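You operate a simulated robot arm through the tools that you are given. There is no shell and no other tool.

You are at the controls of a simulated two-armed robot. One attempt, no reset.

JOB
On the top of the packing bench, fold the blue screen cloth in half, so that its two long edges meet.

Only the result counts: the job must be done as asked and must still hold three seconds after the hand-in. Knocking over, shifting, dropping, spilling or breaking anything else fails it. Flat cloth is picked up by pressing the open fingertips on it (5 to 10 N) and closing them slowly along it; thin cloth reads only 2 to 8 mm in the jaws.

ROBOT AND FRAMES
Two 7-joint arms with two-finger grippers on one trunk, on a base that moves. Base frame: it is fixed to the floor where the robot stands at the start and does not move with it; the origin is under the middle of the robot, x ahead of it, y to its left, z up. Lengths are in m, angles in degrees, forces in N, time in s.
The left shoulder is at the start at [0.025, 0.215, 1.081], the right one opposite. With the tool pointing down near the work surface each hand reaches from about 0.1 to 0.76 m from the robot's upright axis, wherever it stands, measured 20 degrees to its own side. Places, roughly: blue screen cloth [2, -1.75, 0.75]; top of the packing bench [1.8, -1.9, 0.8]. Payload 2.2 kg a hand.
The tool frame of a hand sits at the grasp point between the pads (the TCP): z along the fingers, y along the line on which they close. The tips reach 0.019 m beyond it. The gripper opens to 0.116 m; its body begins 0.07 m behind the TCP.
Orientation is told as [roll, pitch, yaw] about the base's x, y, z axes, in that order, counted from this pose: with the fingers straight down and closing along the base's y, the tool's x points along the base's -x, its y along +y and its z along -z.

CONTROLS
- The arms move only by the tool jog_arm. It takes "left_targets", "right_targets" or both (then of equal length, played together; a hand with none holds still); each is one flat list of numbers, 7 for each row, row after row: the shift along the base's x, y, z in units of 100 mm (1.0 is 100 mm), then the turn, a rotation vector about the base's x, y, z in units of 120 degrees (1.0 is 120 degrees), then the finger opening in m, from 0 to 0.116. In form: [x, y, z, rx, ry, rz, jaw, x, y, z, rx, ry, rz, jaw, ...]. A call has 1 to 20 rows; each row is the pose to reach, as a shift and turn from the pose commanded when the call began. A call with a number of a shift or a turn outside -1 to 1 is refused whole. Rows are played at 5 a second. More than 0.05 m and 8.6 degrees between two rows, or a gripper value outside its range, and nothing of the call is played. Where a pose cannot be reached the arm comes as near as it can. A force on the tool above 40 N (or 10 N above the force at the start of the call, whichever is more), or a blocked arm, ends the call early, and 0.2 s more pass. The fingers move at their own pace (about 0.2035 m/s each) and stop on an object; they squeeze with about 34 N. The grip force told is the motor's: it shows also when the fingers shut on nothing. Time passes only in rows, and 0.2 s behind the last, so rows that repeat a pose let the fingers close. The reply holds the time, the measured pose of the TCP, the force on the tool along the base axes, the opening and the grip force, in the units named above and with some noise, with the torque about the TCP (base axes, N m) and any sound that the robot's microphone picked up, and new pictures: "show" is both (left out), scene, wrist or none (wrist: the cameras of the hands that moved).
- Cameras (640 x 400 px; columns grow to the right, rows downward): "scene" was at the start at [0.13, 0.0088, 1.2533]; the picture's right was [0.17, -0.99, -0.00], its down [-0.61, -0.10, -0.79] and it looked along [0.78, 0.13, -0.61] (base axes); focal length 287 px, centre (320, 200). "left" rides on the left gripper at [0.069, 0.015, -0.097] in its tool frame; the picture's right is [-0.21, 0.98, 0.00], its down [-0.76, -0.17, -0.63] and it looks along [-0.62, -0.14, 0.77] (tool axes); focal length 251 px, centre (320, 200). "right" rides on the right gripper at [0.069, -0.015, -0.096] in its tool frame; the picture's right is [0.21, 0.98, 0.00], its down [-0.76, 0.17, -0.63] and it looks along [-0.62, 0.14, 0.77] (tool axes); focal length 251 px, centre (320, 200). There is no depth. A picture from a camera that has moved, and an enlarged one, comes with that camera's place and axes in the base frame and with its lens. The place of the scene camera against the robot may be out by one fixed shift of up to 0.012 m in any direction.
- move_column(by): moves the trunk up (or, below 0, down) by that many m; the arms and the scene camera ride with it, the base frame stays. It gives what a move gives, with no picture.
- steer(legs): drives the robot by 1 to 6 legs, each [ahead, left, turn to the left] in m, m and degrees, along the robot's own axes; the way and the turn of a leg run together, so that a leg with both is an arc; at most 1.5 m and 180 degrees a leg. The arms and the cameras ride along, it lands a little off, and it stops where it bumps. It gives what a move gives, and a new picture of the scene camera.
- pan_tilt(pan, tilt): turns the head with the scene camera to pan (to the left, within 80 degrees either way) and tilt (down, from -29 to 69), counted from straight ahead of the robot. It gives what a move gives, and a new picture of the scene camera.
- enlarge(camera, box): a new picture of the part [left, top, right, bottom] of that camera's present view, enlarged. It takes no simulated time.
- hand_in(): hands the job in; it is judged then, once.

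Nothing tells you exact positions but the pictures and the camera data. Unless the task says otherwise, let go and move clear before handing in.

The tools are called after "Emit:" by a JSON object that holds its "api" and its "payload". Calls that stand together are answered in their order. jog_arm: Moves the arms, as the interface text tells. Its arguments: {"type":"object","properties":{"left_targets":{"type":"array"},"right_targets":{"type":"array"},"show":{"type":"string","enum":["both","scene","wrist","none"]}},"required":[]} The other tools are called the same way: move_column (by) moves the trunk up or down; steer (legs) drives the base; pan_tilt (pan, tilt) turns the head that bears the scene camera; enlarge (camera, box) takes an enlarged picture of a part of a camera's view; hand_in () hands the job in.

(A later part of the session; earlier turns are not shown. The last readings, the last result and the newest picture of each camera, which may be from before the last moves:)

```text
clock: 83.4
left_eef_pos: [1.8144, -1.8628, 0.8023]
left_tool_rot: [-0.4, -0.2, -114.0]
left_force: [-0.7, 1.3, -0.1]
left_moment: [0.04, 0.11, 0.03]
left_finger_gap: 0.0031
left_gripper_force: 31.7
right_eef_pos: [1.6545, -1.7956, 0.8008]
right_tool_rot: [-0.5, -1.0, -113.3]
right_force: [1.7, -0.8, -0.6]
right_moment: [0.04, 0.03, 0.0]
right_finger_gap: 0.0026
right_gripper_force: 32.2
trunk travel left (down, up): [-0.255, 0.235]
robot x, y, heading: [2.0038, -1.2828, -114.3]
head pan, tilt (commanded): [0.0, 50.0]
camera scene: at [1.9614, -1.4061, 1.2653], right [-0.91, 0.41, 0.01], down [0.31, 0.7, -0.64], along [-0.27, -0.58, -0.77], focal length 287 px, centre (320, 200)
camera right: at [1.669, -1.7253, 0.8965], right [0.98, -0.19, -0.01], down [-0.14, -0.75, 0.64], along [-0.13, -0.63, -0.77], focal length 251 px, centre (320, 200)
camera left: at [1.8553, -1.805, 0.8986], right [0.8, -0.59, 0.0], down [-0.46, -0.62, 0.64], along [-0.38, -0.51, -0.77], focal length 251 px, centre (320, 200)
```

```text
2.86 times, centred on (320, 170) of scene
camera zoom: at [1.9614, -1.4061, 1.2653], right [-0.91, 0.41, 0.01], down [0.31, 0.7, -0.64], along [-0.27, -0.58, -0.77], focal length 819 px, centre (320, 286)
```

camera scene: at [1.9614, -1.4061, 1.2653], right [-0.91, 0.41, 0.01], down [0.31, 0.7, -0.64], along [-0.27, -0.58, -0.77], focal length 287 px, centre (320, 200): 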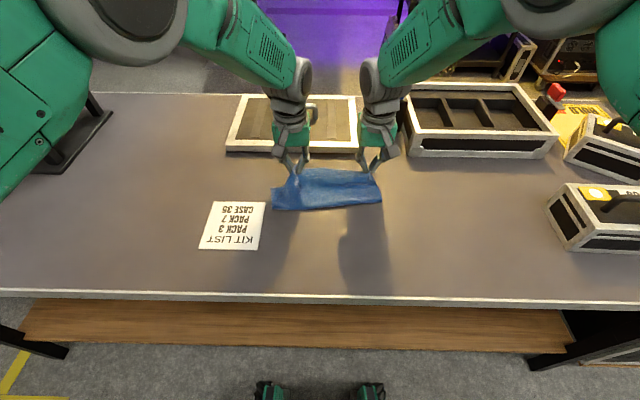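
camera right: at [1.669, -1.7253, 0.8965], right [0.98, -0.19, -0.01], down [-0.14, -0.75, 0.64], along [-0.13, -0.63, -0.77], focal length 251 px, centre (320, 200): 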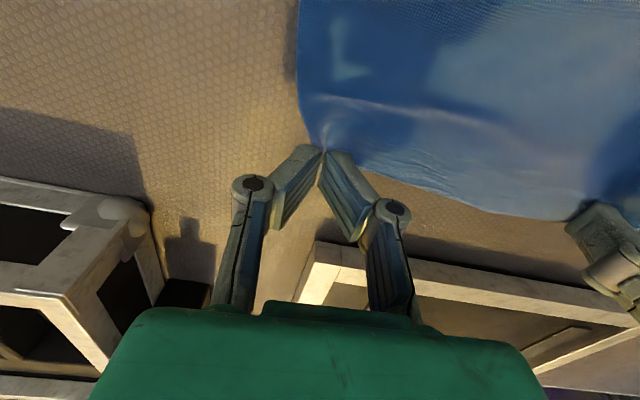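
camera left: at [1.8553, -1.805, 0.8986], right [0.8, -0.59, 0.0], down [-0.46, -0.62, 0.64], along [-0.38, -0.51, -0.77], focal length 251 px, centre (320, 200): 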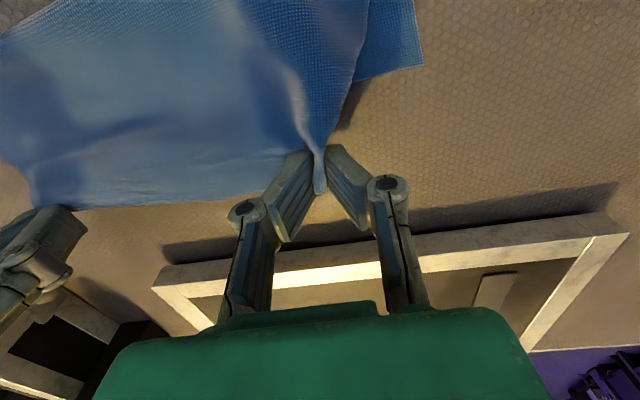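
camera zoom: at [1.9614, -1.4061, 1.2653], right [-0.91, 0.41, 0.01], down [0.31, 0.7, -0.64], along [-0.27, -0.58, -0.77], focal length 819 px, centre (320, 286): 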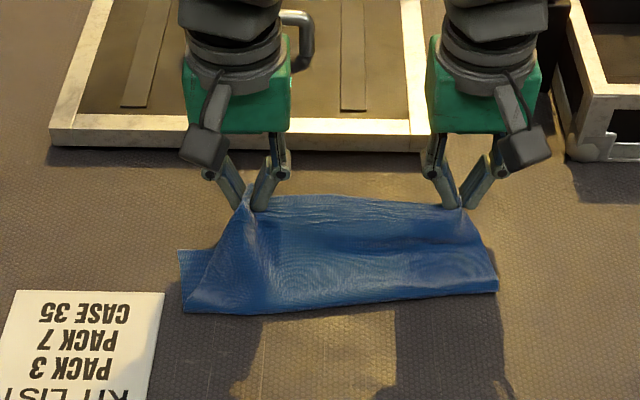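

The top has landed past the bottom free edge: the bottom layer is only about 6.5 cm deep and the slack sits in a loop at the crease. I'll lift back up over the crease and draw further toward me to roll out more bottom layer.

Emit:
{"api": "jog_arm", "payload": {"left_targets": [0.041, 0.091, 0.25, 0, 0, 0, 0, 0.122, 0.274, 0.5, 0, 0, 0, 0, 0.224, 0.502, 0.68, 0, 0, 0, 0, 0.325, 0.731, 0.75, 0, 0, 0, 0, 0.427, 0.959, 0.75, 0, 0, 0, 0, 0.427, 0.959, 0.75, 0, 0, 0, 0], "right_targets": [0.041, 0.091, 0.25, 0, 0, 0, 0, 0.122, 0.274, 0.5, 0, 0, 0, 0, 0.224, 0.502, 0.68, 0, 0, 0, 0, 0.325, 0.731, 0.75, 0, 0, 0, 0, 0.427, 0.959, 0.75, 0, 0, 0, 0, 0.427, 0.959, 0.75, 0, 0, 0, 0], "show": "both"}}

Emit:
{"api": "enlarge", "payload": {"camera": "scene", "box": [220, 100, 420, 240]}}

```text
clock: 84.8
left_eef_pos: [1.8553, -1.7667, 0.8707]
left_tool_rot: [-0.9, 1.0, -112.8]
left_force: [-9.0, 3.5, 0.3]
left_moment: [0.1, 0.16, 0.02]
left_finger_gap: 0.0031
left_gripper_force: 31.6
right_eef_pos: [1.691, -1.6962, 0.8759]
right_tool_rot: [-0.1, -1.0, -113.3]
right_force: [7.9, -4.4, -0.8]
right_moment: [-0.12, -0.15, -0.09]
right_finger_gap: 0.0028
right_gripper_force: 31.9
trunk travel left (down, up): [-0.255, 0.235]
robot x, y, heading: [2.0046, -1.2824, -114.2]
head pan, tilt (commanded): [0.0, 50.0]
camera scene: at [1.9522, -1.3997, 1.2655], right [-0.91, 0.41, 0.0], down [0.32, 0.7, -0.64], along [-0.26, -0.58, -0.77], focal length 287 px, centre (320, 200)
camera right: at [1.7059, -1.6253, 0.9706], right [0.98, -0.19, -0.01], down [-0.14, -0.75, 0.65], along [-0.13, -0.63, -0.76], focal length 251 px, centre (320, 200)
camera left: at [1.8968, -1.7101, 0.9679], right [0.82, -0.58, -0.02], down [-0.44, -0.65, 0.62], along [-0.37, -0.5, -0.78], focal length 251 px, centre (320, 200)
```

scene: 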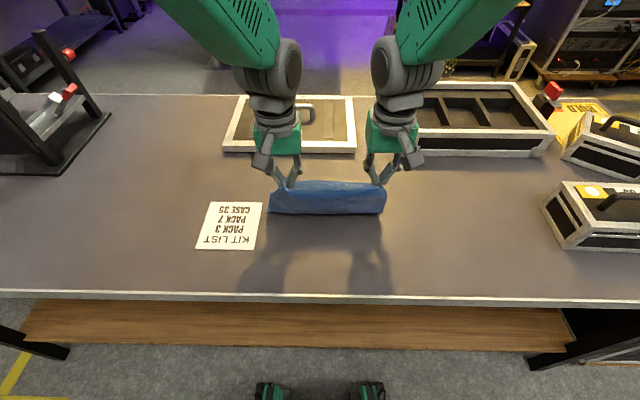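
right: 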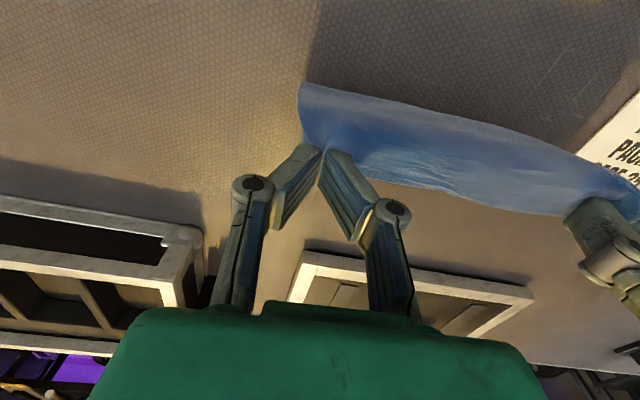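
left: 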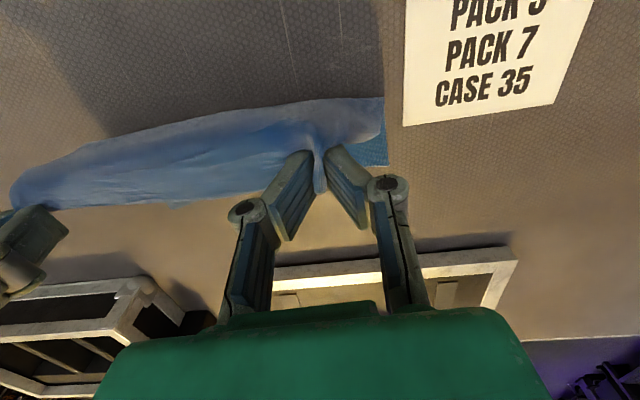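

```text
2.86 times, centred on (320, 170) of scene
camera zoom: at [1.9522, -1.3997, 1.2655], right [-0.91, 0.41, 0.0], down [0.32, 0.7, -0.64], along [-0.26, -0.58, -0.77], focal length 819 px, centre (320, 286)
```

zoom: 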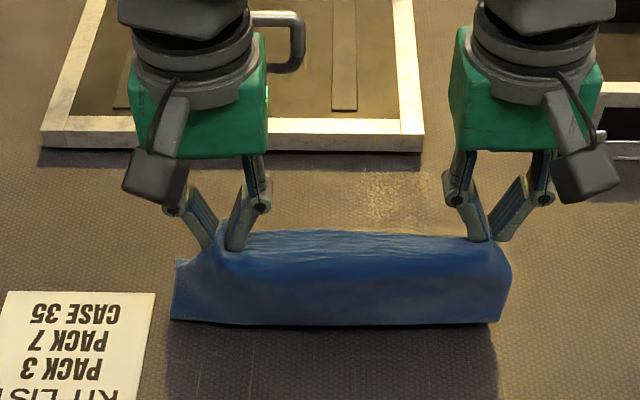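

The bottom free-edge corner is at f≈0.564, so about 3.7 cm of slack still hangs in a bulge. I'll draw the hands back that much further so the lower half lies fully out.

Emit:
{"api": "jog_arm", "payload": {"left_targets": [0.05, 0.113, 0, 0, 0, 0, 0, 0.1, 0.225, 0, 0, 0, 0, 0, 0.15, 0.338, 0, 0, 0, 0, 0, 0.15, 0.338, 0, 0, 0, 0, 0], "right_targets": [0.07, 0.105, 0, 0, 0, 0, 0, 0.14, 0.21, 0, 0, 0, 0, 0, 0.205, 0.314, 0, 0, 0, 0, 0, 0.205, 0.314, 0, 0, 0, 0, 0], "show": "both"}}

Emit:
{"api": "enlarge", "payload": {"camera": "scene", "box": [220, 100, 420, 240]}}

```text
clock: 86.0
left_eef_pos: [1.881, -1.7169, 0.8444]
left_tool_rot: [-1.6, 5.1, -112.0]
left_force: [-7.6, 1.8, 1.1]
left_moment: [0.08, 0.13, 0.01]
left_finger_gap: 0.003
left_gripper_force: 32.4
right_eef_pos: [1.7149, -1.6635, 0.8785]
right_tool_rot: [-0.1, -1.3, -113.2]
right_force: [7.4, -2.6, -1.5]
right_moment: [-0.1, -0.11, -0.08]
right_finger_gap: 0.0027
right_gripper_force: 31.6
trunk travel left (down, up): [-0.255, 0.235]
robot x, y, heading: [2.0038, -1.2832, -114.3]
head pan, tilt (commanded): [0.0, 50.0]
stopped in row 4 (left hand): the arm was blocked; the commanded pose is now the measured one
camera scene: at [1.9546, -1.3993, 1.2657], right [-0.91, 0.41, 0.0], down [0.32, 0.7, -0.64], along [-0.26, -0.58, -0.77], focal length 287 px, centre (320, 200)
camera right: at [1.7295, -1.5901, 0.9733], right [0.98, -0.19, -0.01], down [-0.14, -0.75, 0.65], along [-0.13, -0.64, -0.76], focal length 251 px, centre (320, 200)
camera left: at [1.9199, -1.667, 0.9454], right [0.83, -0.56, -0.05], down [-0.44, -0.69, 0.57], along [-0.35, -0.45, -0.82], focal length 251 px, centre (320, 200)
```

scene: 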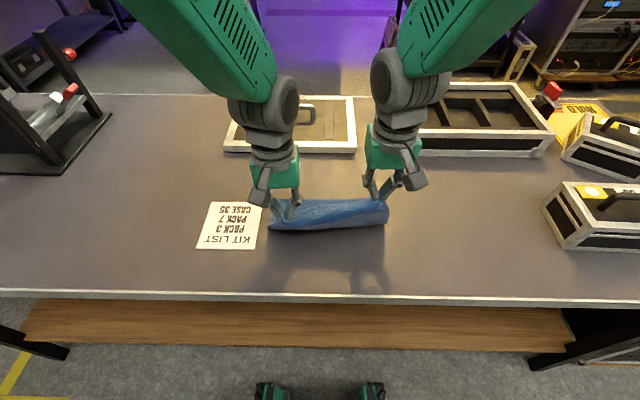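
right: 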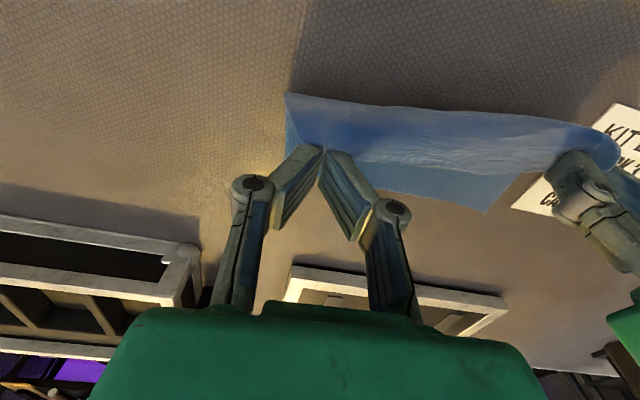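
left: 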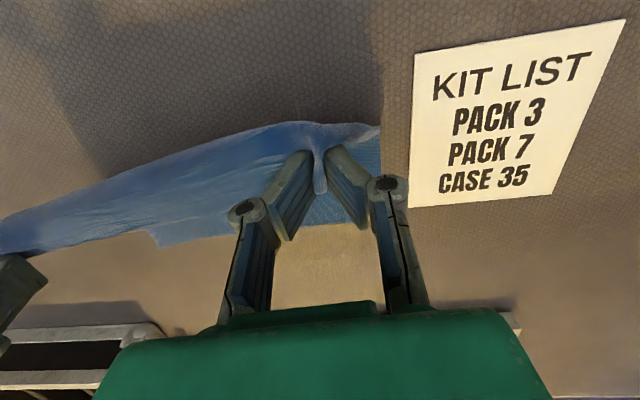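

```text
2.86 times, centred on (320, 170) of scene
camera zoom: at [1.9546, -1.3993, 1.2657], right [-0.91, 0.41, 0.0], down [0.32, 0.7, -0.64], along [-0.26, -0.58, -0.77], focal length 819 px, centre (320, 286)
```

zoom: 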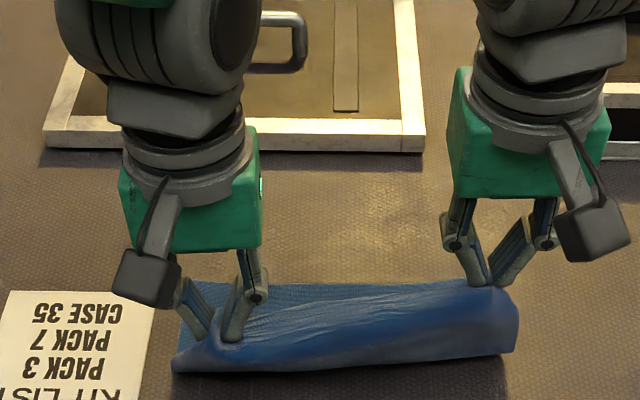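

The bottom free edge is straight now, lying at f≈0.544. The left arm is at its limit this close to the body, though. I'll move the hands forward and restore the left tool's orientation, then back the base off 5 cm and 2 cm right for better reach.

Emit:
{"api": "jog_arm", "payload": {"left_targets": [-0.06, -0.137, 0.1, -0.015, 0.0017, -0.0056, 0, -0.122, -0.274, 0.18, -0.03, 0.0034, -0.011, 0, -0.183, -0.411, 0.25, -0.0442, 0.0051, -0.0167, 0, -0.183, -0.411, 0.25, -0.0442, 0.0051, -0.0167, 0], "right_targets": [-0.035, -0.08, -0.01, 0, 0, 0, 0, -0.07, -0.16, -0.03, 0, 0, 0, 0, -0.106, -0.238, -0.045, 0, 0, 0, 0, -0.106, -0.238, -0.045, 0, 0, 0, 0], "show": "none"}}

Emit:
{"api": "steer", "payload": {"legs": [[-0.05, -0.0225, 0]]}}

Emit:
{"api": "pan_tilt", "payload": {"pan": 0, "tilt": 50}}

```text
clock: 87.0
left_eef_pos: [1.8647, -1.7605, 0.8711]
left_tool_rot: [-0.9, 0.3, -113.3]
left_force: [-8.4, 4.7, 0.1]
left_moment: [0.13, 0.14, -0.03]
left_finger_gap: 0.0032
left_gripper_force: 32.5
right_eef_pos: [1.704, -1.6861, 0.8723]
right_tool_rot: [-0.2, -1.2, -113.2]
right_force: [8.7, -4.6, -0.4]
right_moment: [-0.07, -0.17, -0.1]
right_finger_gap: 0.0027
right_gripper_force: 32.1
trunk travel left (down, up): [-0.255, 0.235]
robot x, y, heading: [2.0039, -1.2814, -113.9]
head pan, tilt (commanded): [0.0, 50.0]
```

```text
clock: 87.9
left_eef_pos: [1.8752, -1.7094, 0.8691]
left_tool_rot: [-0.9, 0.1, -113.3]
left_force: [-8.9, 5.2, 0.0]
left_moment: [0.09, 0.23, 0.0]
left_finger_gap: 0.003
left_gripper_force: 32.3
right_eef_pos: [1.7137, -1.6342, 0.8745]
right_tool_rot: [-0.7, -1.3, -113.0]
right_force: [9.2, -4.8, 0.0]
right_moment: [-0.08, -0.06, -0.11]
right_finger_gap: 0.003
right_gripper_force: 32.1
trunk travel left (down, up): [-0.255, 0.235]
robot x, y, heading: [2.0006, -1.23, -114.1]
head pan, tilt (commanded): [0.0, 50.0]
camera scene: at [1.9611, -1.348, 1.2657], right [-0.91, 0.41, 0.0], down [0.31, 0.7, -0.64], along [-0.26, -0.58, -0.77], focal length 287 px, centre (320, 200)
```

scene: 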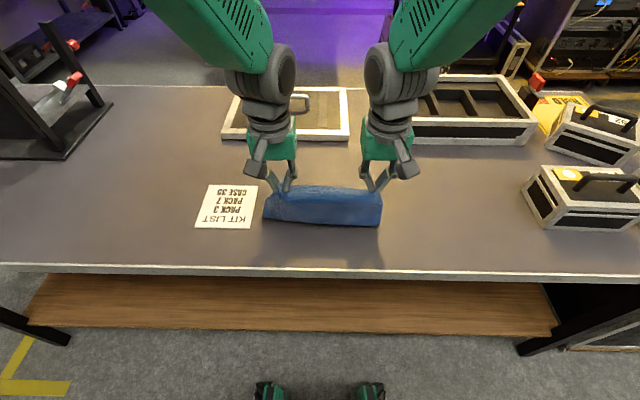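

```text
clock: 88.5
left_eef_pos: [1.8662, -1.7031, 0.8718]
left_tool_rot: [-0.5, 0.0, -113.2]
left_force: [-8.1, 3.7, -1.0]
left_moment: [0.08, 0.14, -0.03]
left_finger_gap: 0.0031
left_gripper_force: 32.2
right_eef_pos: [1.7044, -1.6265, 0.8753]
right_tool_rot: [0.0, -1.5, -113.1]
right_force: [8.5, -3.4, -0.3]
right_moment: [-0.14, -0.16, -0.11]
right_finger_gap: 0.003
right_gripper_force: 31.9
trunk travel left (down, up): [-0.255, 0.235]
robot x, y, heading: [2.0035, -1.2337, -114.1]
head pan, tilt (commanded): [0.0, 50.0]
camera scene: at [1.9464, -1.3417, 1.2657], right [-0.91, 0.41, -0.01], down [0.32, 0.7, -0.64], along [-0.26, -0.59, -0.77], focal length 287 px, centre (320, 200)
```

scene: 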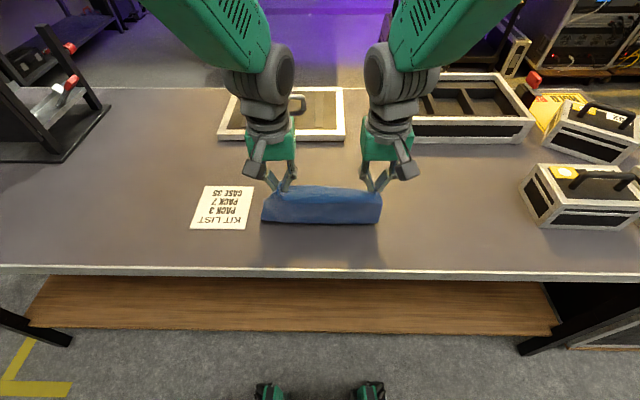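

Now both hands are above the crease with almost no slack. I'll ease the side tension slightly and check positions with the wrist cameras.

Emit:
{"api": "jog_arm", "payload": {"left_targets": [0, 0, 0, 0, 0, 0, 0, 0, 0, 0, 0, 0, 0, 0], "right_targets": [0.028, -0.012, 0, 0, 0, 0, 0, 0.055, -0.024, 0, 0, 0, 0, 0], "show": "both"}}

Emit:
{"api": "enlarge", "payload": {"camera": "scene", "box": [220, 120, 420, 260]}}

```text
clock: 89.1
left_eef_pos: [1.8735, -1.7077, 0.8724]
left_tool_rot: [-1.0, 0.0, -112.9]
left_force: [-3.6, 1.9, -0.3]
left_moment: [0.01, 0.08, 0.01]
left_finger_gap: 0.0033
left_gripper_force: 32.0
right_eef_pos: [1.7175, -1.6318, 0.8747]
right_tool_rot: [-0.5, -1.4, -113.1]
right_force: [3.7, -1.7, -1.4]
right_moment: [-0.08, -0.05, -0.01]
right_finger_gap: 0.0027
right_gripper_force: 32.0
trunk travel left (down, up): [-0.255, 0.235]
robot x, y, heading: [2.0027, -1.2295, -114.3]
head pan, tilt (commanded): [0.0, 50.0]
camera scene: at [1.958, -1.3471, 1.2657], right [-0.91, 0.41, 0.0], down [0.31, 0.7, -0.64], along [-0.26, -0.58, -0.77], focal length 287 px, centre (320, 200)
camera right: at [1.7309, -1.5604, 0.9702], right [0.98, -0.19, -0.01], down [-0.13, -0.75, 0.65], along [-0.13, -0.64, -0.76], focal length 251 px, centre (320, 200)
camera left: at [1.9155, -1.6495, 0.9689], right [0.82, -0.58, -0.02], down [-0.44, -0.64, 0.64], along [-0.38, -0.51, -0.77], focal length 251 px, centre (320, 200)
```

scene: 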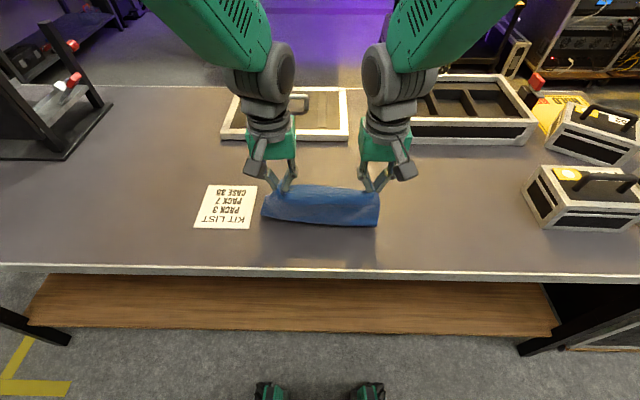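
right: 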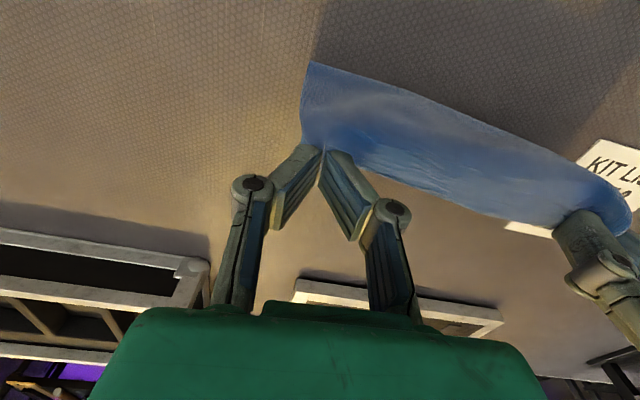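
left: 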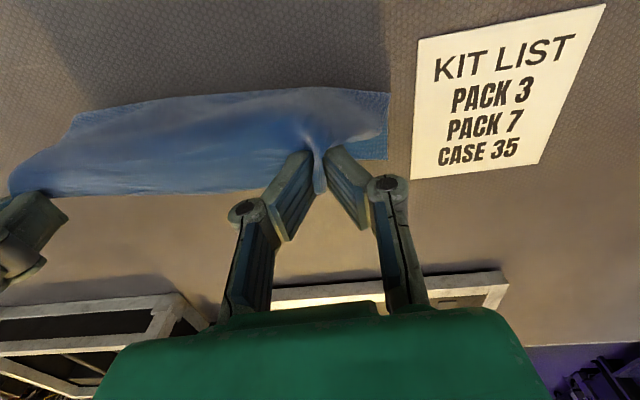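

```text
2.86 times, centred on (320, 190) of scene
camera zoom: at [1.958, -1.3471, 1.2657], right [-0.91, 0.41, 0.0], down [0.31, 0.7, -0.64], along [-0.26, -0.58, -0.77], focal length 819 px, centre (320, 229)
```

zoom: 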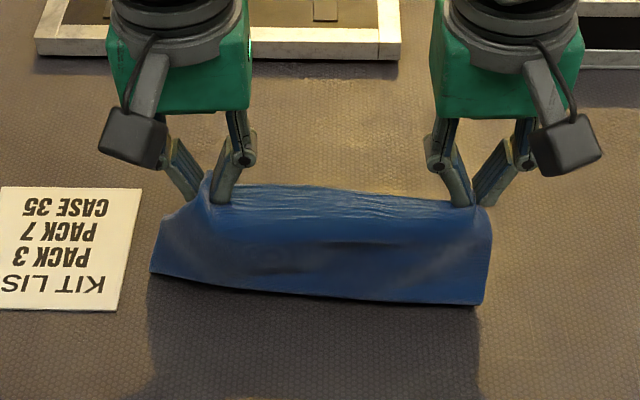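

The bottom layer slid back with the hands (its left free corner is now at f≈0.55), so the crease will settle at the midpoint if I simply land the held edge over the free edge. I'll move forward and down to do that, then inspect before releasing.

Emit:
{"api": "jog_arm", "payload": {"left_targets": [-0.03, -0.069, -0.03, 0, 0, 0, 0, -0.061, -0.137, -0.08, 0, 0, 0, 0, -0.102, -0.228, -0.2, 0, 0, 0, 0, -0.142, -0.32, -0.36, 0, 0, 0, 0, -0.175, -0.393, -0.53, 0, 0, 0, 0, -0.187, -0.42, -0.67, 0, 0, 0, 0], "right_targets": [-0.02, -0.046, -0.03, 0, 0, 0, 0, -0.041, -0.091, -0.08, 0, 0, 0, 0, -0.073, -0.164, -0.2, 0, 0, 0, 0, -0.102, -0.228, -0.36, 0, 0, 0, 0, -0.126, -0.283, -0.54, 0, 0, 0, 0, -0.134, -0.301, -0.69, 0, 0, 0, 0], "show": "both"}}

Emit:
{"api": "enlarge", "payload": {"camera": "scene", "box": [220, 120, 420, 260]}}

```text
clock: 90.5
left_eef_pos: [1.8541, -1.7489, 0.8029]
left_tool_rot: [-0.8, -0.1, -113.4]
left_force: [-2.4, 2.3, -0.4]
left_moment: [0.02, 0.03, 0.03]
left_finger_gap: 0.0032
left_gripper_force: 32.3
right_eef_pos: [1.7041, -1.664, 0.8079]
right_tool_rot: [-0.5, -1.5, -113.1]
right_force: [1.4, -1.3, -0.2]
right_moment: [0.0, 0.0, -0.02]
right_finger_gap: 0.0028
right_gripper_force: 32.2
trunk travel left (down, up): [-0.255, 0.235]
robot x, y, heading: [2.0059, -1.228, -114.1]
head pan, tilt (commanded): [0.0, 50.0]
camera scene: at [1.9574, -1.3484, 1.2655], right [-0.91, 0.41, 0.0], down [0.31, 0.7, -0.64], along [-0.26, -0.58, -0.77], focal length 287 px, centre (320, 200)
camera right: at [1.7193, -1.5921, 0.9021], right [0.98, -0.19, -0.01], down [-0.13, -0.75, 0.65], along [-0.13, -0.64, -0.76], focal length 251 px, centre (320, 200)
camera left: at [1.896, -1.6908, 0.8997], right [0.81, -0.58, -0.01], down [-0.44, -0.63, 0.64], along [-0.38, -0.51, -0.77], focal length 251 px, centre (320, 200)
```

scene: 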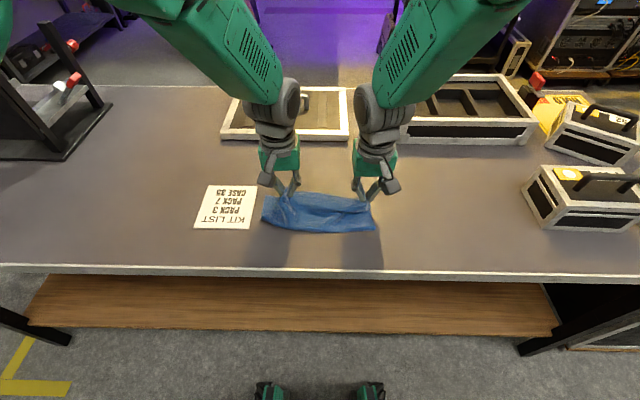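
right: 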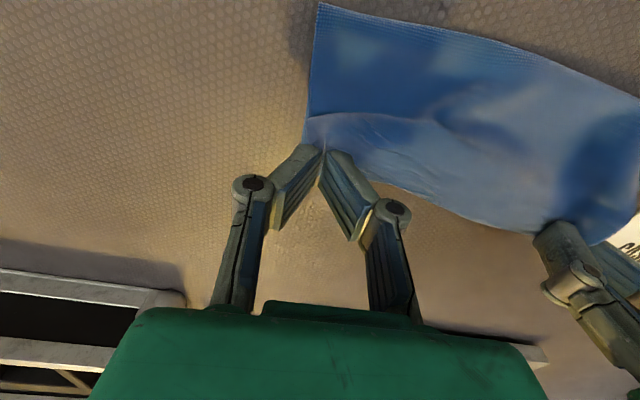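
left: 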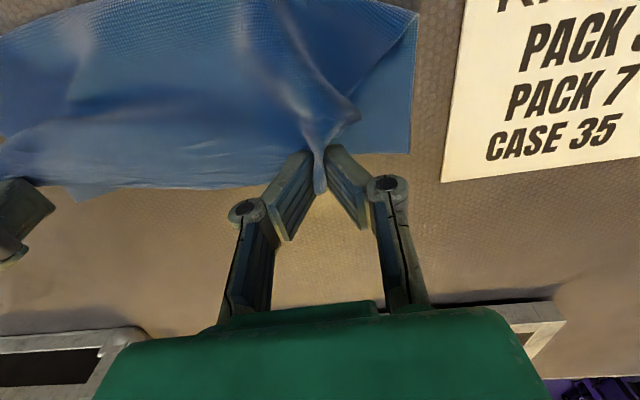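

```text
2.86 times, centred on (320, 190) of scene
camera zoom: at [1.9574, -1.3484, 1.2655], right [-0.91, 0.41, 0.0], down [0.31, 0.7, -0.64], along [-0.26, -0.58, -0.77], focal length 819 px, centre (320, 229)
```

zoom: 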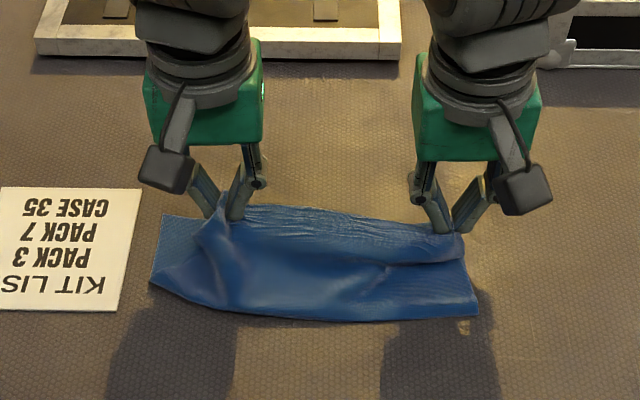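

The held edge is now nearly over the bottom free edge (left corner ≈0.5495, right corner ≈0.543). I'll nudge the left 4 mm and the right 15 mm forward and lower to the cloth.

Emit:
{"api": "jog_arm", "payload": {"left_targets": [-0.008, -0.018, -0.03, 0, 0, 0, 0, -0.016, -0.036, -0.07, 0, 0, 0, 0, -0.016, -0.036, -0.12, 0, 0, 0, 0, -0.016, -0.036, -0.15, 0, 0, 0, 0], "right_targets": [-0.032, -0.07, -0.03, 0, 0, 0, 0, -0.063, -0.142, -0.07, 0, 0, 0, 0, -0.063, -0.142, -0.14, 0, 0, 0, 0, -0.063, -0.142, -0.2, 0, 0, 0, 0], "show": "both"}}

Emit:
{"api": "enlarge", "payload": {"camera": "scene", "box": [220, 120, 420, 260]}}

Emit:
{"api": "enlarge", "payload": {"camera": "left", "box": [0, 0, 460, 280]}}

Emit:
{"api": "enlarge", "payload": {"camera": "right", "box": [220, 0, 640, 260]}}

```text
clock: 91.5
left_eef_pos: [1.8527, -1.7512, 0.7885]
left_tool_rot: [-0.7, 0.0, -113.3]
left_force: [-1.1, 0.3, 0.3]
left_moment: [-0.01, 0.03, -0.02]
left_finger_gap: 0.0027
left_gripper_force: 31.3
right_eef_pos: [1.6969, -1.676, 0.786]
right_tool_rot: [-0.3, -1.3, -113.1]
right_force: [2.0, -0.6, 0.1]
right_moment: [-0.05, -0.03, 0.01]
right_finger_gap: 0.0028
right_gripper_force: 31.9
trunk travel left (down, up): [-0.255, 0.235]
robot x, y, heading: [2.003, -1.2353, -114.0]
head pan, tilt (commanded): [0.0, 50.0]
camera scene: at [1.956, -1.3475, 1.2656], right [-0.91, 0.41, 0.0], down [0.32, 0.7, -0.64], along [-0.26, -0.58, -0.77], focal length 287 px, centre (320, 200)
camera right: at [1.7118, -1.6053, 0.8805], right [0.98, -0.19, -0.01], down [-0.13, -0.75, 0.65], along [-0.13, -0.64, -0.76], focal length 251 px, centre (320, 200)
camera left: at [1.8941, -1.6933, 0.8855], right [0.81, -0.58, -0.01], down [-0.45, -0.63, 0.63], along [-0.38, -0.51, -0.77], focal length 251 px, centre (320, 200)
```

scene: 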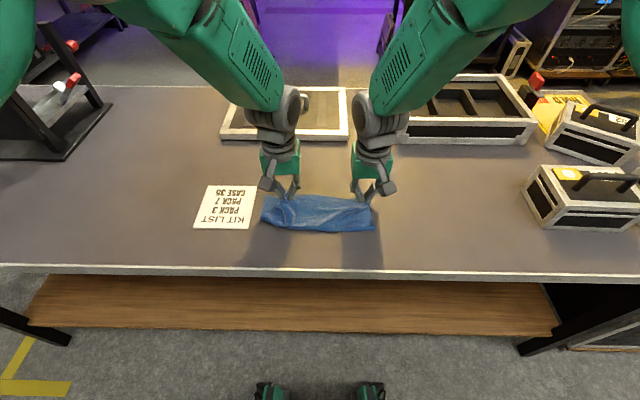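
right: 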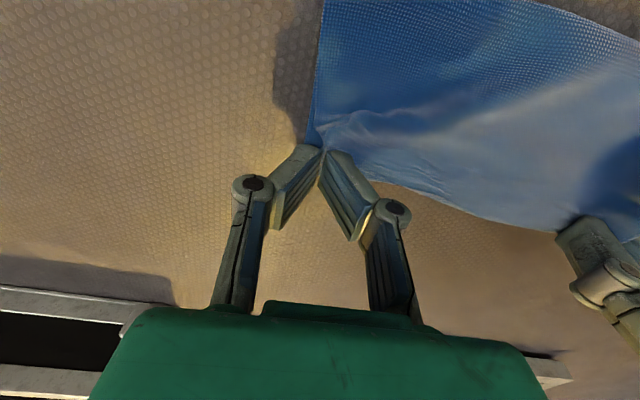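
left: 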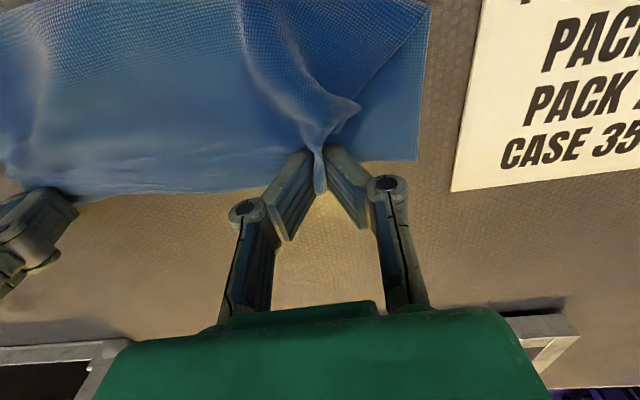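

```text
2.86 times, centred on (320, 190) of scene
camera zoom: at [1.956, -1.3475, 1.2656], right [-0.91, 0.41, 0.0], down [0.32, 0.7, -0.64], along [-0.26, -0.58, -0.77], focal length 819 px, centre (320, 229)
```

zoom: 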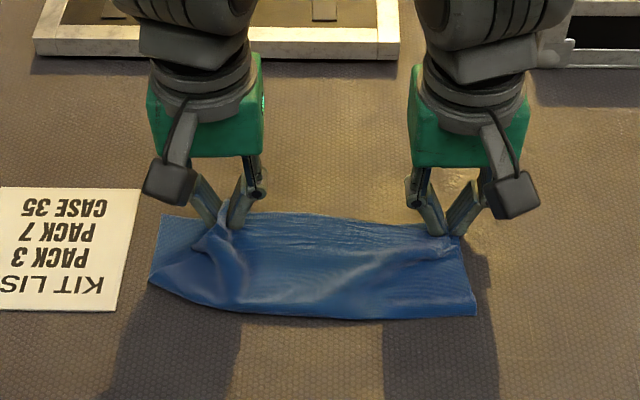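

```text
1.39 times, centred on (230, 140) of left
camera zoom: at [1.8941, -1.6933, 0.8855], right [0.81, -0.58, -0.01], down [-0.45, -0.63, 0.63], along [-0.38, -0.51, -0.77], focal length 350 px, centre (445, 284)
```

zoom: 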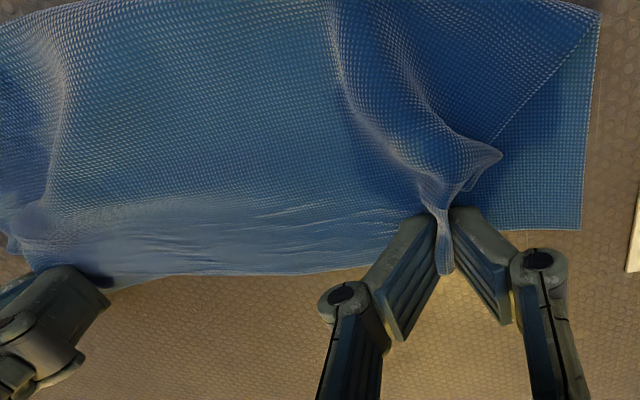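

```text
1.52 times, centred on (430, 130) of right
camera zoom: at [1.7118, -1.6053, 0.8805], right [0.98, -0.19, -0.01], down [-0.13, -0.75, 0.65], along [-0.13, -0.64, -0.76], focal length 383 px, centre (152, 307)
```

zoom: 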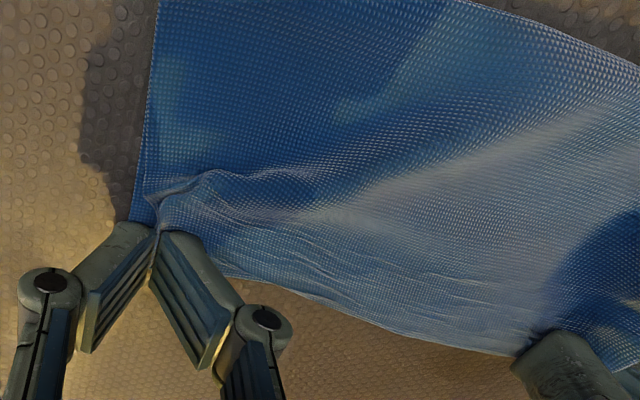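

The fold is very good now. The top edge lies on the bottom free edge along most of its length; only the top-left corner tip is about 3 cm short of its partner. I'll release both and then fix that corner.

Emit:
{"api": "jog_arm", "payload": {"left_targets": [0, 0, 0, 0, 0, 0, 0.005, 0, 0, 0, 0, 0, 0, 0.01, 0, 0, 0.01, 0, 0, 0, 0.016, 0, 0, 0.01, 0, 0, 0, 0.022, 0, 0, 0.01, 0, 0, 0, 0.028, 0, 0, 0.15, 0, 0, 0, 0.03, 0, 0, 0.35, 0, 0, 0, 0.03, 0, 0, 0.6, 0, 0, 0, 0.03, 0, 0, 0.9, 0, 0, 0, 0.03], "right_targets": [0, 0, 0, 0, 0, 0, 0.005, 0, 0, 0, 0, 0, 0, 0.01, 0, 0, 0.01, 0, 0, 0, 0.016, 0, 0, 0.01, 0, 0, 0, 0.022, 0, 0, 0.01, 0, 0, 0, 0.028, 0, 0, 0.15, 0, 0, 0, 0.03, 0, 0, 0.35, 0, 0, 0, 0.03, 0, 0, 0.6, 0, 0, 0, 0.03, 0, 0, 0.9, 0, 0, 0, 0.03], "show": "both"}}

Emit:
{"api": "enlarge", "payload": {"camera": "scene", "box": [240, 150, 400, 250]}}

Emit:
{"api": "enlarge", "payload": {"camera": "left", "box": [100, 0, 420, 200]}}

Emit:
{"api": "enlarge", "payload": {"camera": "right", "box": [240, 0, 560, 200]}}

```text
clock: 93.5
left_eef_pos: [1.8529, -1.7506, 0.8821]
left_tool_rot: [-0.7, -0.1, -113.2]
left_force: [0.0, 0.5, 0.4]
left_moment: [0.01, -0.01, 0.0]
left_finger_gap: 0.0299
left_gripper_force: 0.1
right_eef_pos: [1.6978, -1.6755, 0.8754]
right_tool_rot: [-0.4, -1.5, -113.0]
right_force: [0.3, 0.0, 0.2]
right_moment: [-0.05, 0.03, -0.03]
right_finger_gap: 0.03
right_gripper_force: 0.1
trunk travel left (down, up): [-0.255, 0.235]
robot x, y, heading: [2.0045, -1.227, -114.2]
head pan, tilt (commanded): [0.0, 50.0]
camera scene: at [1.957, -1.3454, 1.2659], right [-0.91, 0.41, 0.0], down [0.31, 0.7, -0.64], along [-0.26, -0.58, -0.77], focal length 287 px, centre (320, 200)
camera right: at [1.7127, -1.6038, 0.9709], right [0.98, -0.19, -0.01], down [-0.13, -0.75, 0.65], along [-0.13, -0.64, -0.76], focal length 251 px, centre (320, 200)
camera left: at [1.8949, -1.6928, 0.9776], right [0.81, -0.58, -0.01], down [-0.44, -0.63, 0.64], along [-0.38, -0.51, -0.77], focal length 251 px, centre (320, 200)
```

scene: 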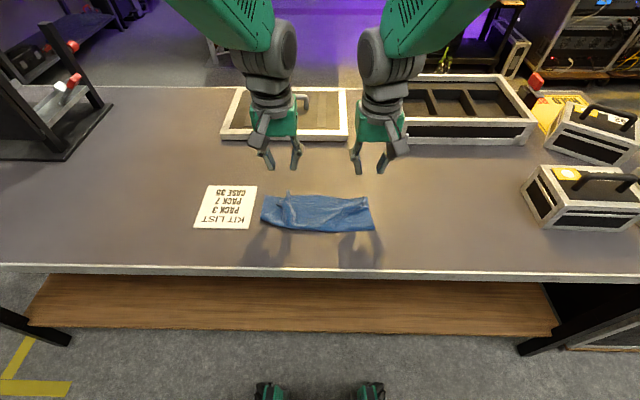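
right: 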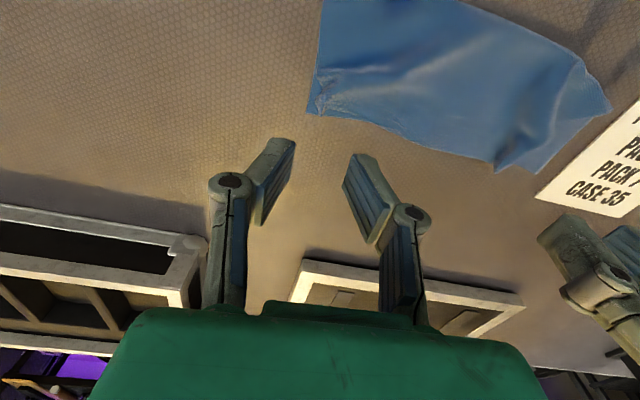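
left: 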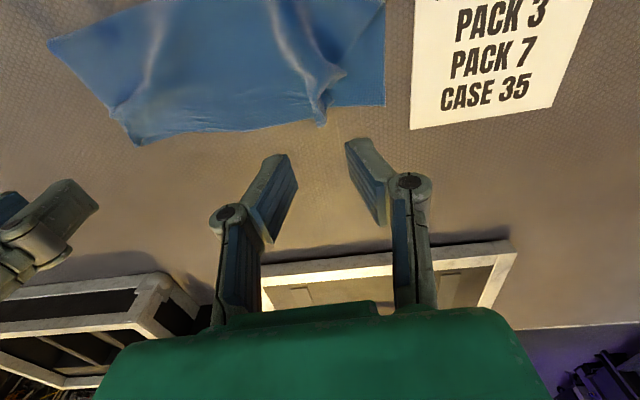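

```text
4.00 times, centred on (320, 200) of scene
camera zoom: at [1.957, -1.3454, 1.2659], right [-0.91, 0.41, 0.0], down [0.31, 0.7, -0.64], along [-0.26, -0.58, -0.77], focal length 1147 px, centre (320, 200)
```

zoom: 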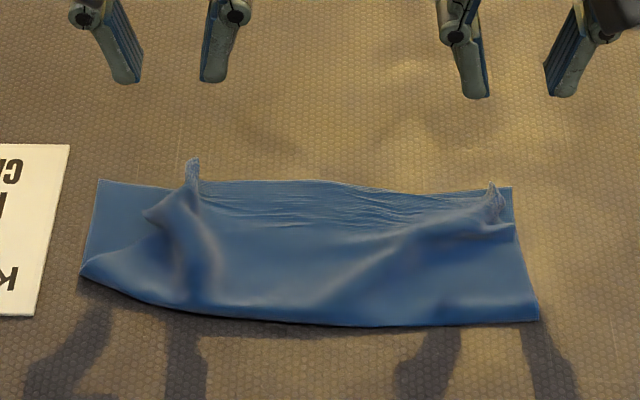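

```text
2.00 times, centred on (260, 100) of left
camera zoom: at [1.8949, -1.6928, 0.9776], right [0.81, -0.58, -0.01], down [-0.44, -0.63, 0.64], along [-0.38, -0.51, -0.77], focal length 503 px, centre (440, 400)
```

zoom: 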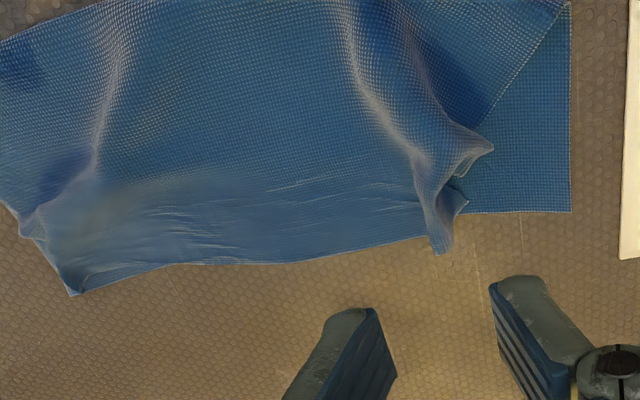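

```text
2.00 times, centred on (400, 100) of right
camera zoom: at [1.7127, -1.6038, 0.9709], right [0.98, -0.19, -0.01], down [-0.13, -0.75, 0.65], along [-0.13, -0.64, -0.76], focal length 503 px, centre (160, 400)
```

zoom: 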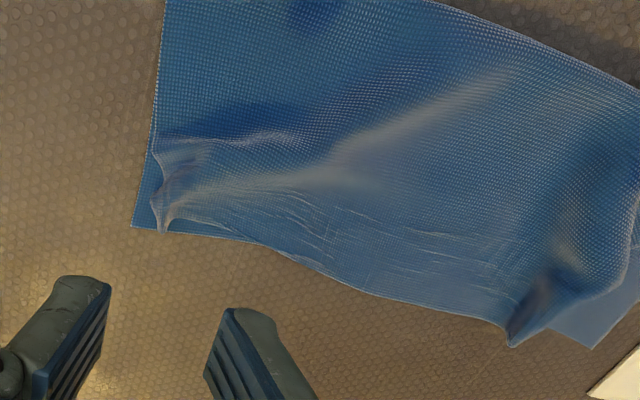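

The long edges meet along the middle. The two top corners are still gathered: left short by about 3 cm in both directions, right about 3 cm forward. I'll use the closed left fingertips to press lightly on the left corner flap and slide it out over the bottom corner.

Emit:
{"api": "jog_arm", "payload": {"left_targets": [0.1, 0.06, -0.2, 0, 0, 0, 0.015, 0.194, 0.127, -0.5, 0, 0, 0, 0.005, 0.194, 0.127, -0.8, 0, 0, 0, 0, 0.194, 0.127, -0.92, 0, 0, 0, 0, 0.194, 0.127, -0.92, 0, 0, 0, 0], "show": "wrist"}}

Emit:
{"api": "enlarge", "payload": {"camera": "left", "box": [200, 60, 440, 220]}}

```text
clock: 94.7
left_eef_pos: [1.873, -1.7386, 0.7882]
left_tool_rot: [-0.6, 0.0, -113.3]
left_force: [0.4, 0.0, -0.5]
left_moment: [-0.02, 0.04, 0.02]
left_finger_gap: 0.0002
left_gripper_force: 28.8
right_eef_pos: [1.6982, -1.6774, 0.8745]
right_tool_rot: [-0.5, -1.4, -113.1]
right_force: [0.4, 0.3, 0.9]
right_moment: [0.0, -0.01, -0.01]
right_finger_gap: 0.0302
right_gripper_force: 0.0
trunk travel left (down, up): [-0.255, 0.235]
robot x, y, heading: [2.0058, -1.2327, -114.0]
head pan, tilt (commanded): [0.0, 50.0]
camera left: at [1.9148, -1.6814, 0.8846], right [0.81, -0.58, -0.01], down [-0.45, -0.63, 0.64], along [-0.38, -0.51, -0.77], focal length 251 px, centre (320, 200)
```

left: 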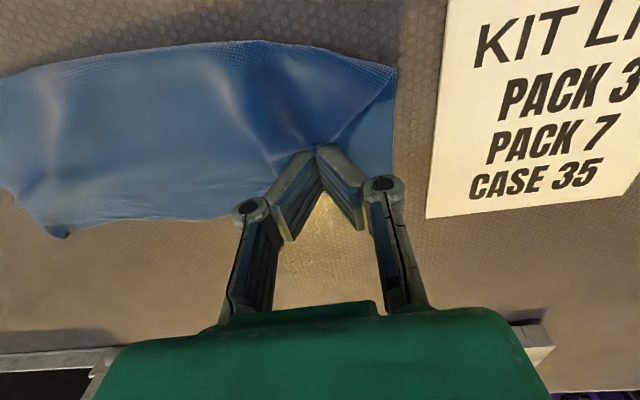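

```text
2.50 times, centred on (320, 140) of left
camera zoom: at [1.9148, -1.6814, 0.8846], right [0.81, -0.58, -0.01], down [-0.45, -0.63, 0.64], along [-0.38, -0.51, -0.77], focal length 629 px, centre (320, 350)
```

zoom: 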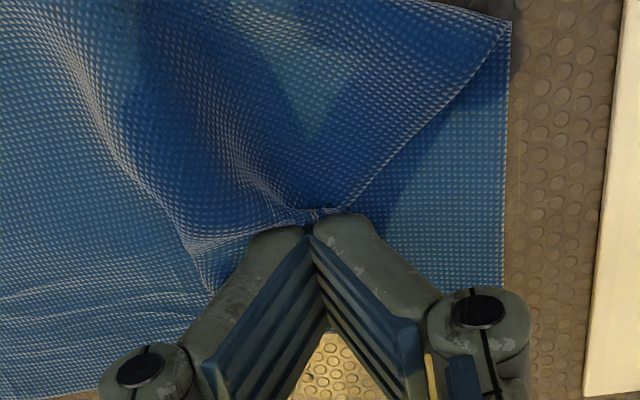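

The closed tips are right over the corner flap. I'll lower in small steps until I feel light pressure.

Emit:
{"api": "jog_arm", "payload": {"left_targets": [0, 0, -0.02, 0, 0, 0, 0, 0, 0, -0.04, 0, 0, 0, 0, 0, 0, -0.06, 0, 0, 0, 0, 0, 0, -0.07, 0, 0, 0, 0], "show": "none"}}

```text
clock: 95.7
left_eef_pos: [1.8722, -1.7391, 0.7807]
left_tool_rot: [-0.6, -0.1, -113.3]
left_force: [1.5, 1.0, 0.6]
left_moment: [-0.01, 0.01, -0.05]
left_finger_gap: 0.0
left_gripper_force: 28.0
right_eef_pos: [1.6968, -1.676, 0.8749]
right_tool_rot: [-0.4, -1.4, -113.0]
right_force: [0.5, -0.1, -0.5]
right_moment: [0.02, 0.02, 0.04]
right_finger_gap: 0.0297
right_gripper_force: 0.0
trunk travel left (down, up): [-0.255, 0.235]
robot x, y, heading: [2.0046, -1.2313, -113.9]
head pan, tilt (commanded): [0.0, 50.0]
```

Emit:
{"api": "jog_arm", "payload": {"left_targets": [0, 0, -0.01, 0, 0, 0, 0, 0, 0, -0.017, 0, 0, 0, 0], "show": "none"}}

```text
clock: 96.3
left_eef_pos: [1.873, -1.7388, 0.7795]
left_tool_rot: [-0.7, -0.2, -113.4]
left_force: [3.4, -0.3, 14.0]
left_moment: [0.08, -0.11, -0.03]
left_finger_gap: 0.0
left_gripper_force: 28.7
right_eef_pos: [1.6982, -1.6758, 0.8758]
right_tool_rot: [-0.5, -1.5, -113.1]
right_force: [-0.3, 0.3, -0.1]
right_moment: [0.02, -0.02, 0.03]
right_finger_gap: 0.0304
right_gripper_force: 0.1
trunk travel left (down, up): [-0.255, 0.235]
robot x, y, heading: [2.0038, -1.2337, -114.1]
head pan, tilt (commanded): [0.0, 50.0]
```

Pressing at 14 N; I'll back off to about 6 N and slide the flap outward halfway, then look.

Emit:
{"api": "jog_arm", "payload": {"left_targets": [0, 0, 0.01, 0, 0, 0, 0, 0.015, -0.045, 0.01, 0, 0, 0, 0, 0.031, -0.09, 0.01, 0, 0, 0, 0, 0.046, -0.14, 0.01, 0, 0, 0, 0, 0.062, -0.19, 0.01, 0, 0, 0, 0, 0.078, -0.235, 0.01, 0, 0, 0, 0], "show": "wrist"}}

Emit:
{"api": "enlarge", "payload": {"camera": "left", "box": [200, 60, 440, 220]}}

Emit:
{"api": "enlarge", "payload": {"camera": "scene", "box": [240, 150, 400, 250]}}

```text
clock: 97.7
left_eef_pos: [1.8795, -1.7606, 0.7799]
left_tool_rot: [-0.7, 0.0, -113.3]
left_force: [-1.2, 2.6, 12.6]
left_moment: [0.06, -0.08, -0.01]
left_finger_gap: 0.0
left_gripper_force: 28.5
right_eef_pos: [1.6978, -1.6761, 0.876]
right_tool_rot: [-0.4, -1.5, -113.0]
right_force: [-1.3, 0.0, 0.1]
right_moment: [0.02, 0.0, 0.02]
right_finger_gap: 0.0301
right_gripper_force: 0.0
trunk travel left (down, up): [-0.255, 0.235]
robot x, y, heading: [2.0031, -1.2325, -114.4]
head pan, tilt (commanded): [0.0, 50.0]
camera left: at [1.9213, -1.7031, 0.8767], right [0.81, -0.58, -0.01], down [-0.45, -0.63, 0.64], along [-0.38, -0.51, -0.77], focal length 251 px, centre (320, 200)
```

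left: 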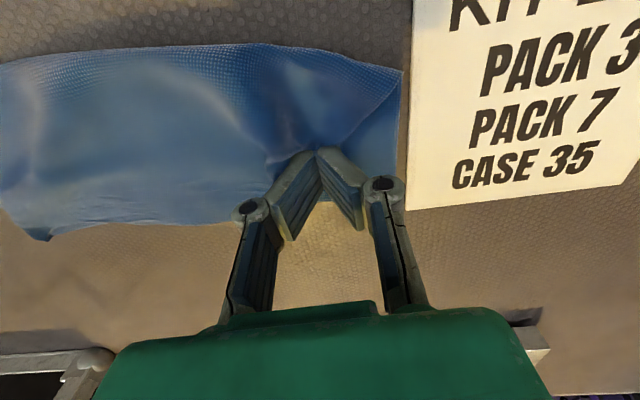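

```text
2.50 times, centred on (320, 140) of left
camera zoom: at [1.9213, -1.7031, 0.8767], right [0.81, -0.58, -0.01], down [-0.45, -0.63, 0.64], along [-0.38, -0.51, -0.77], focal length 629 px, centre (320, 350)
```

zoom: 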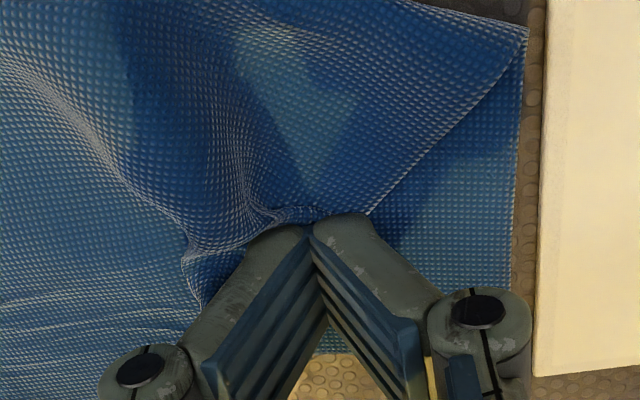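

```text
4.00 times, centred on (320, 200) of scene
camera zoom: at [1.9563, -1.3449, 1.2659], right [-0.91, 0.41, 0.0], down [0.32, 0.7, -0.64], along [-0.26, -0.58, -0.77], focal length 1147 px, centre (320, 200)
```

zoom: 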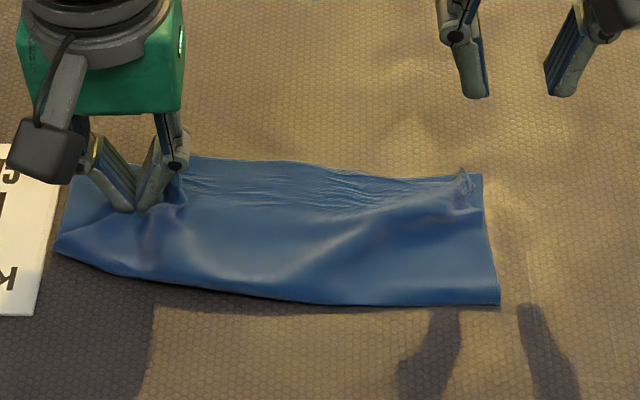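

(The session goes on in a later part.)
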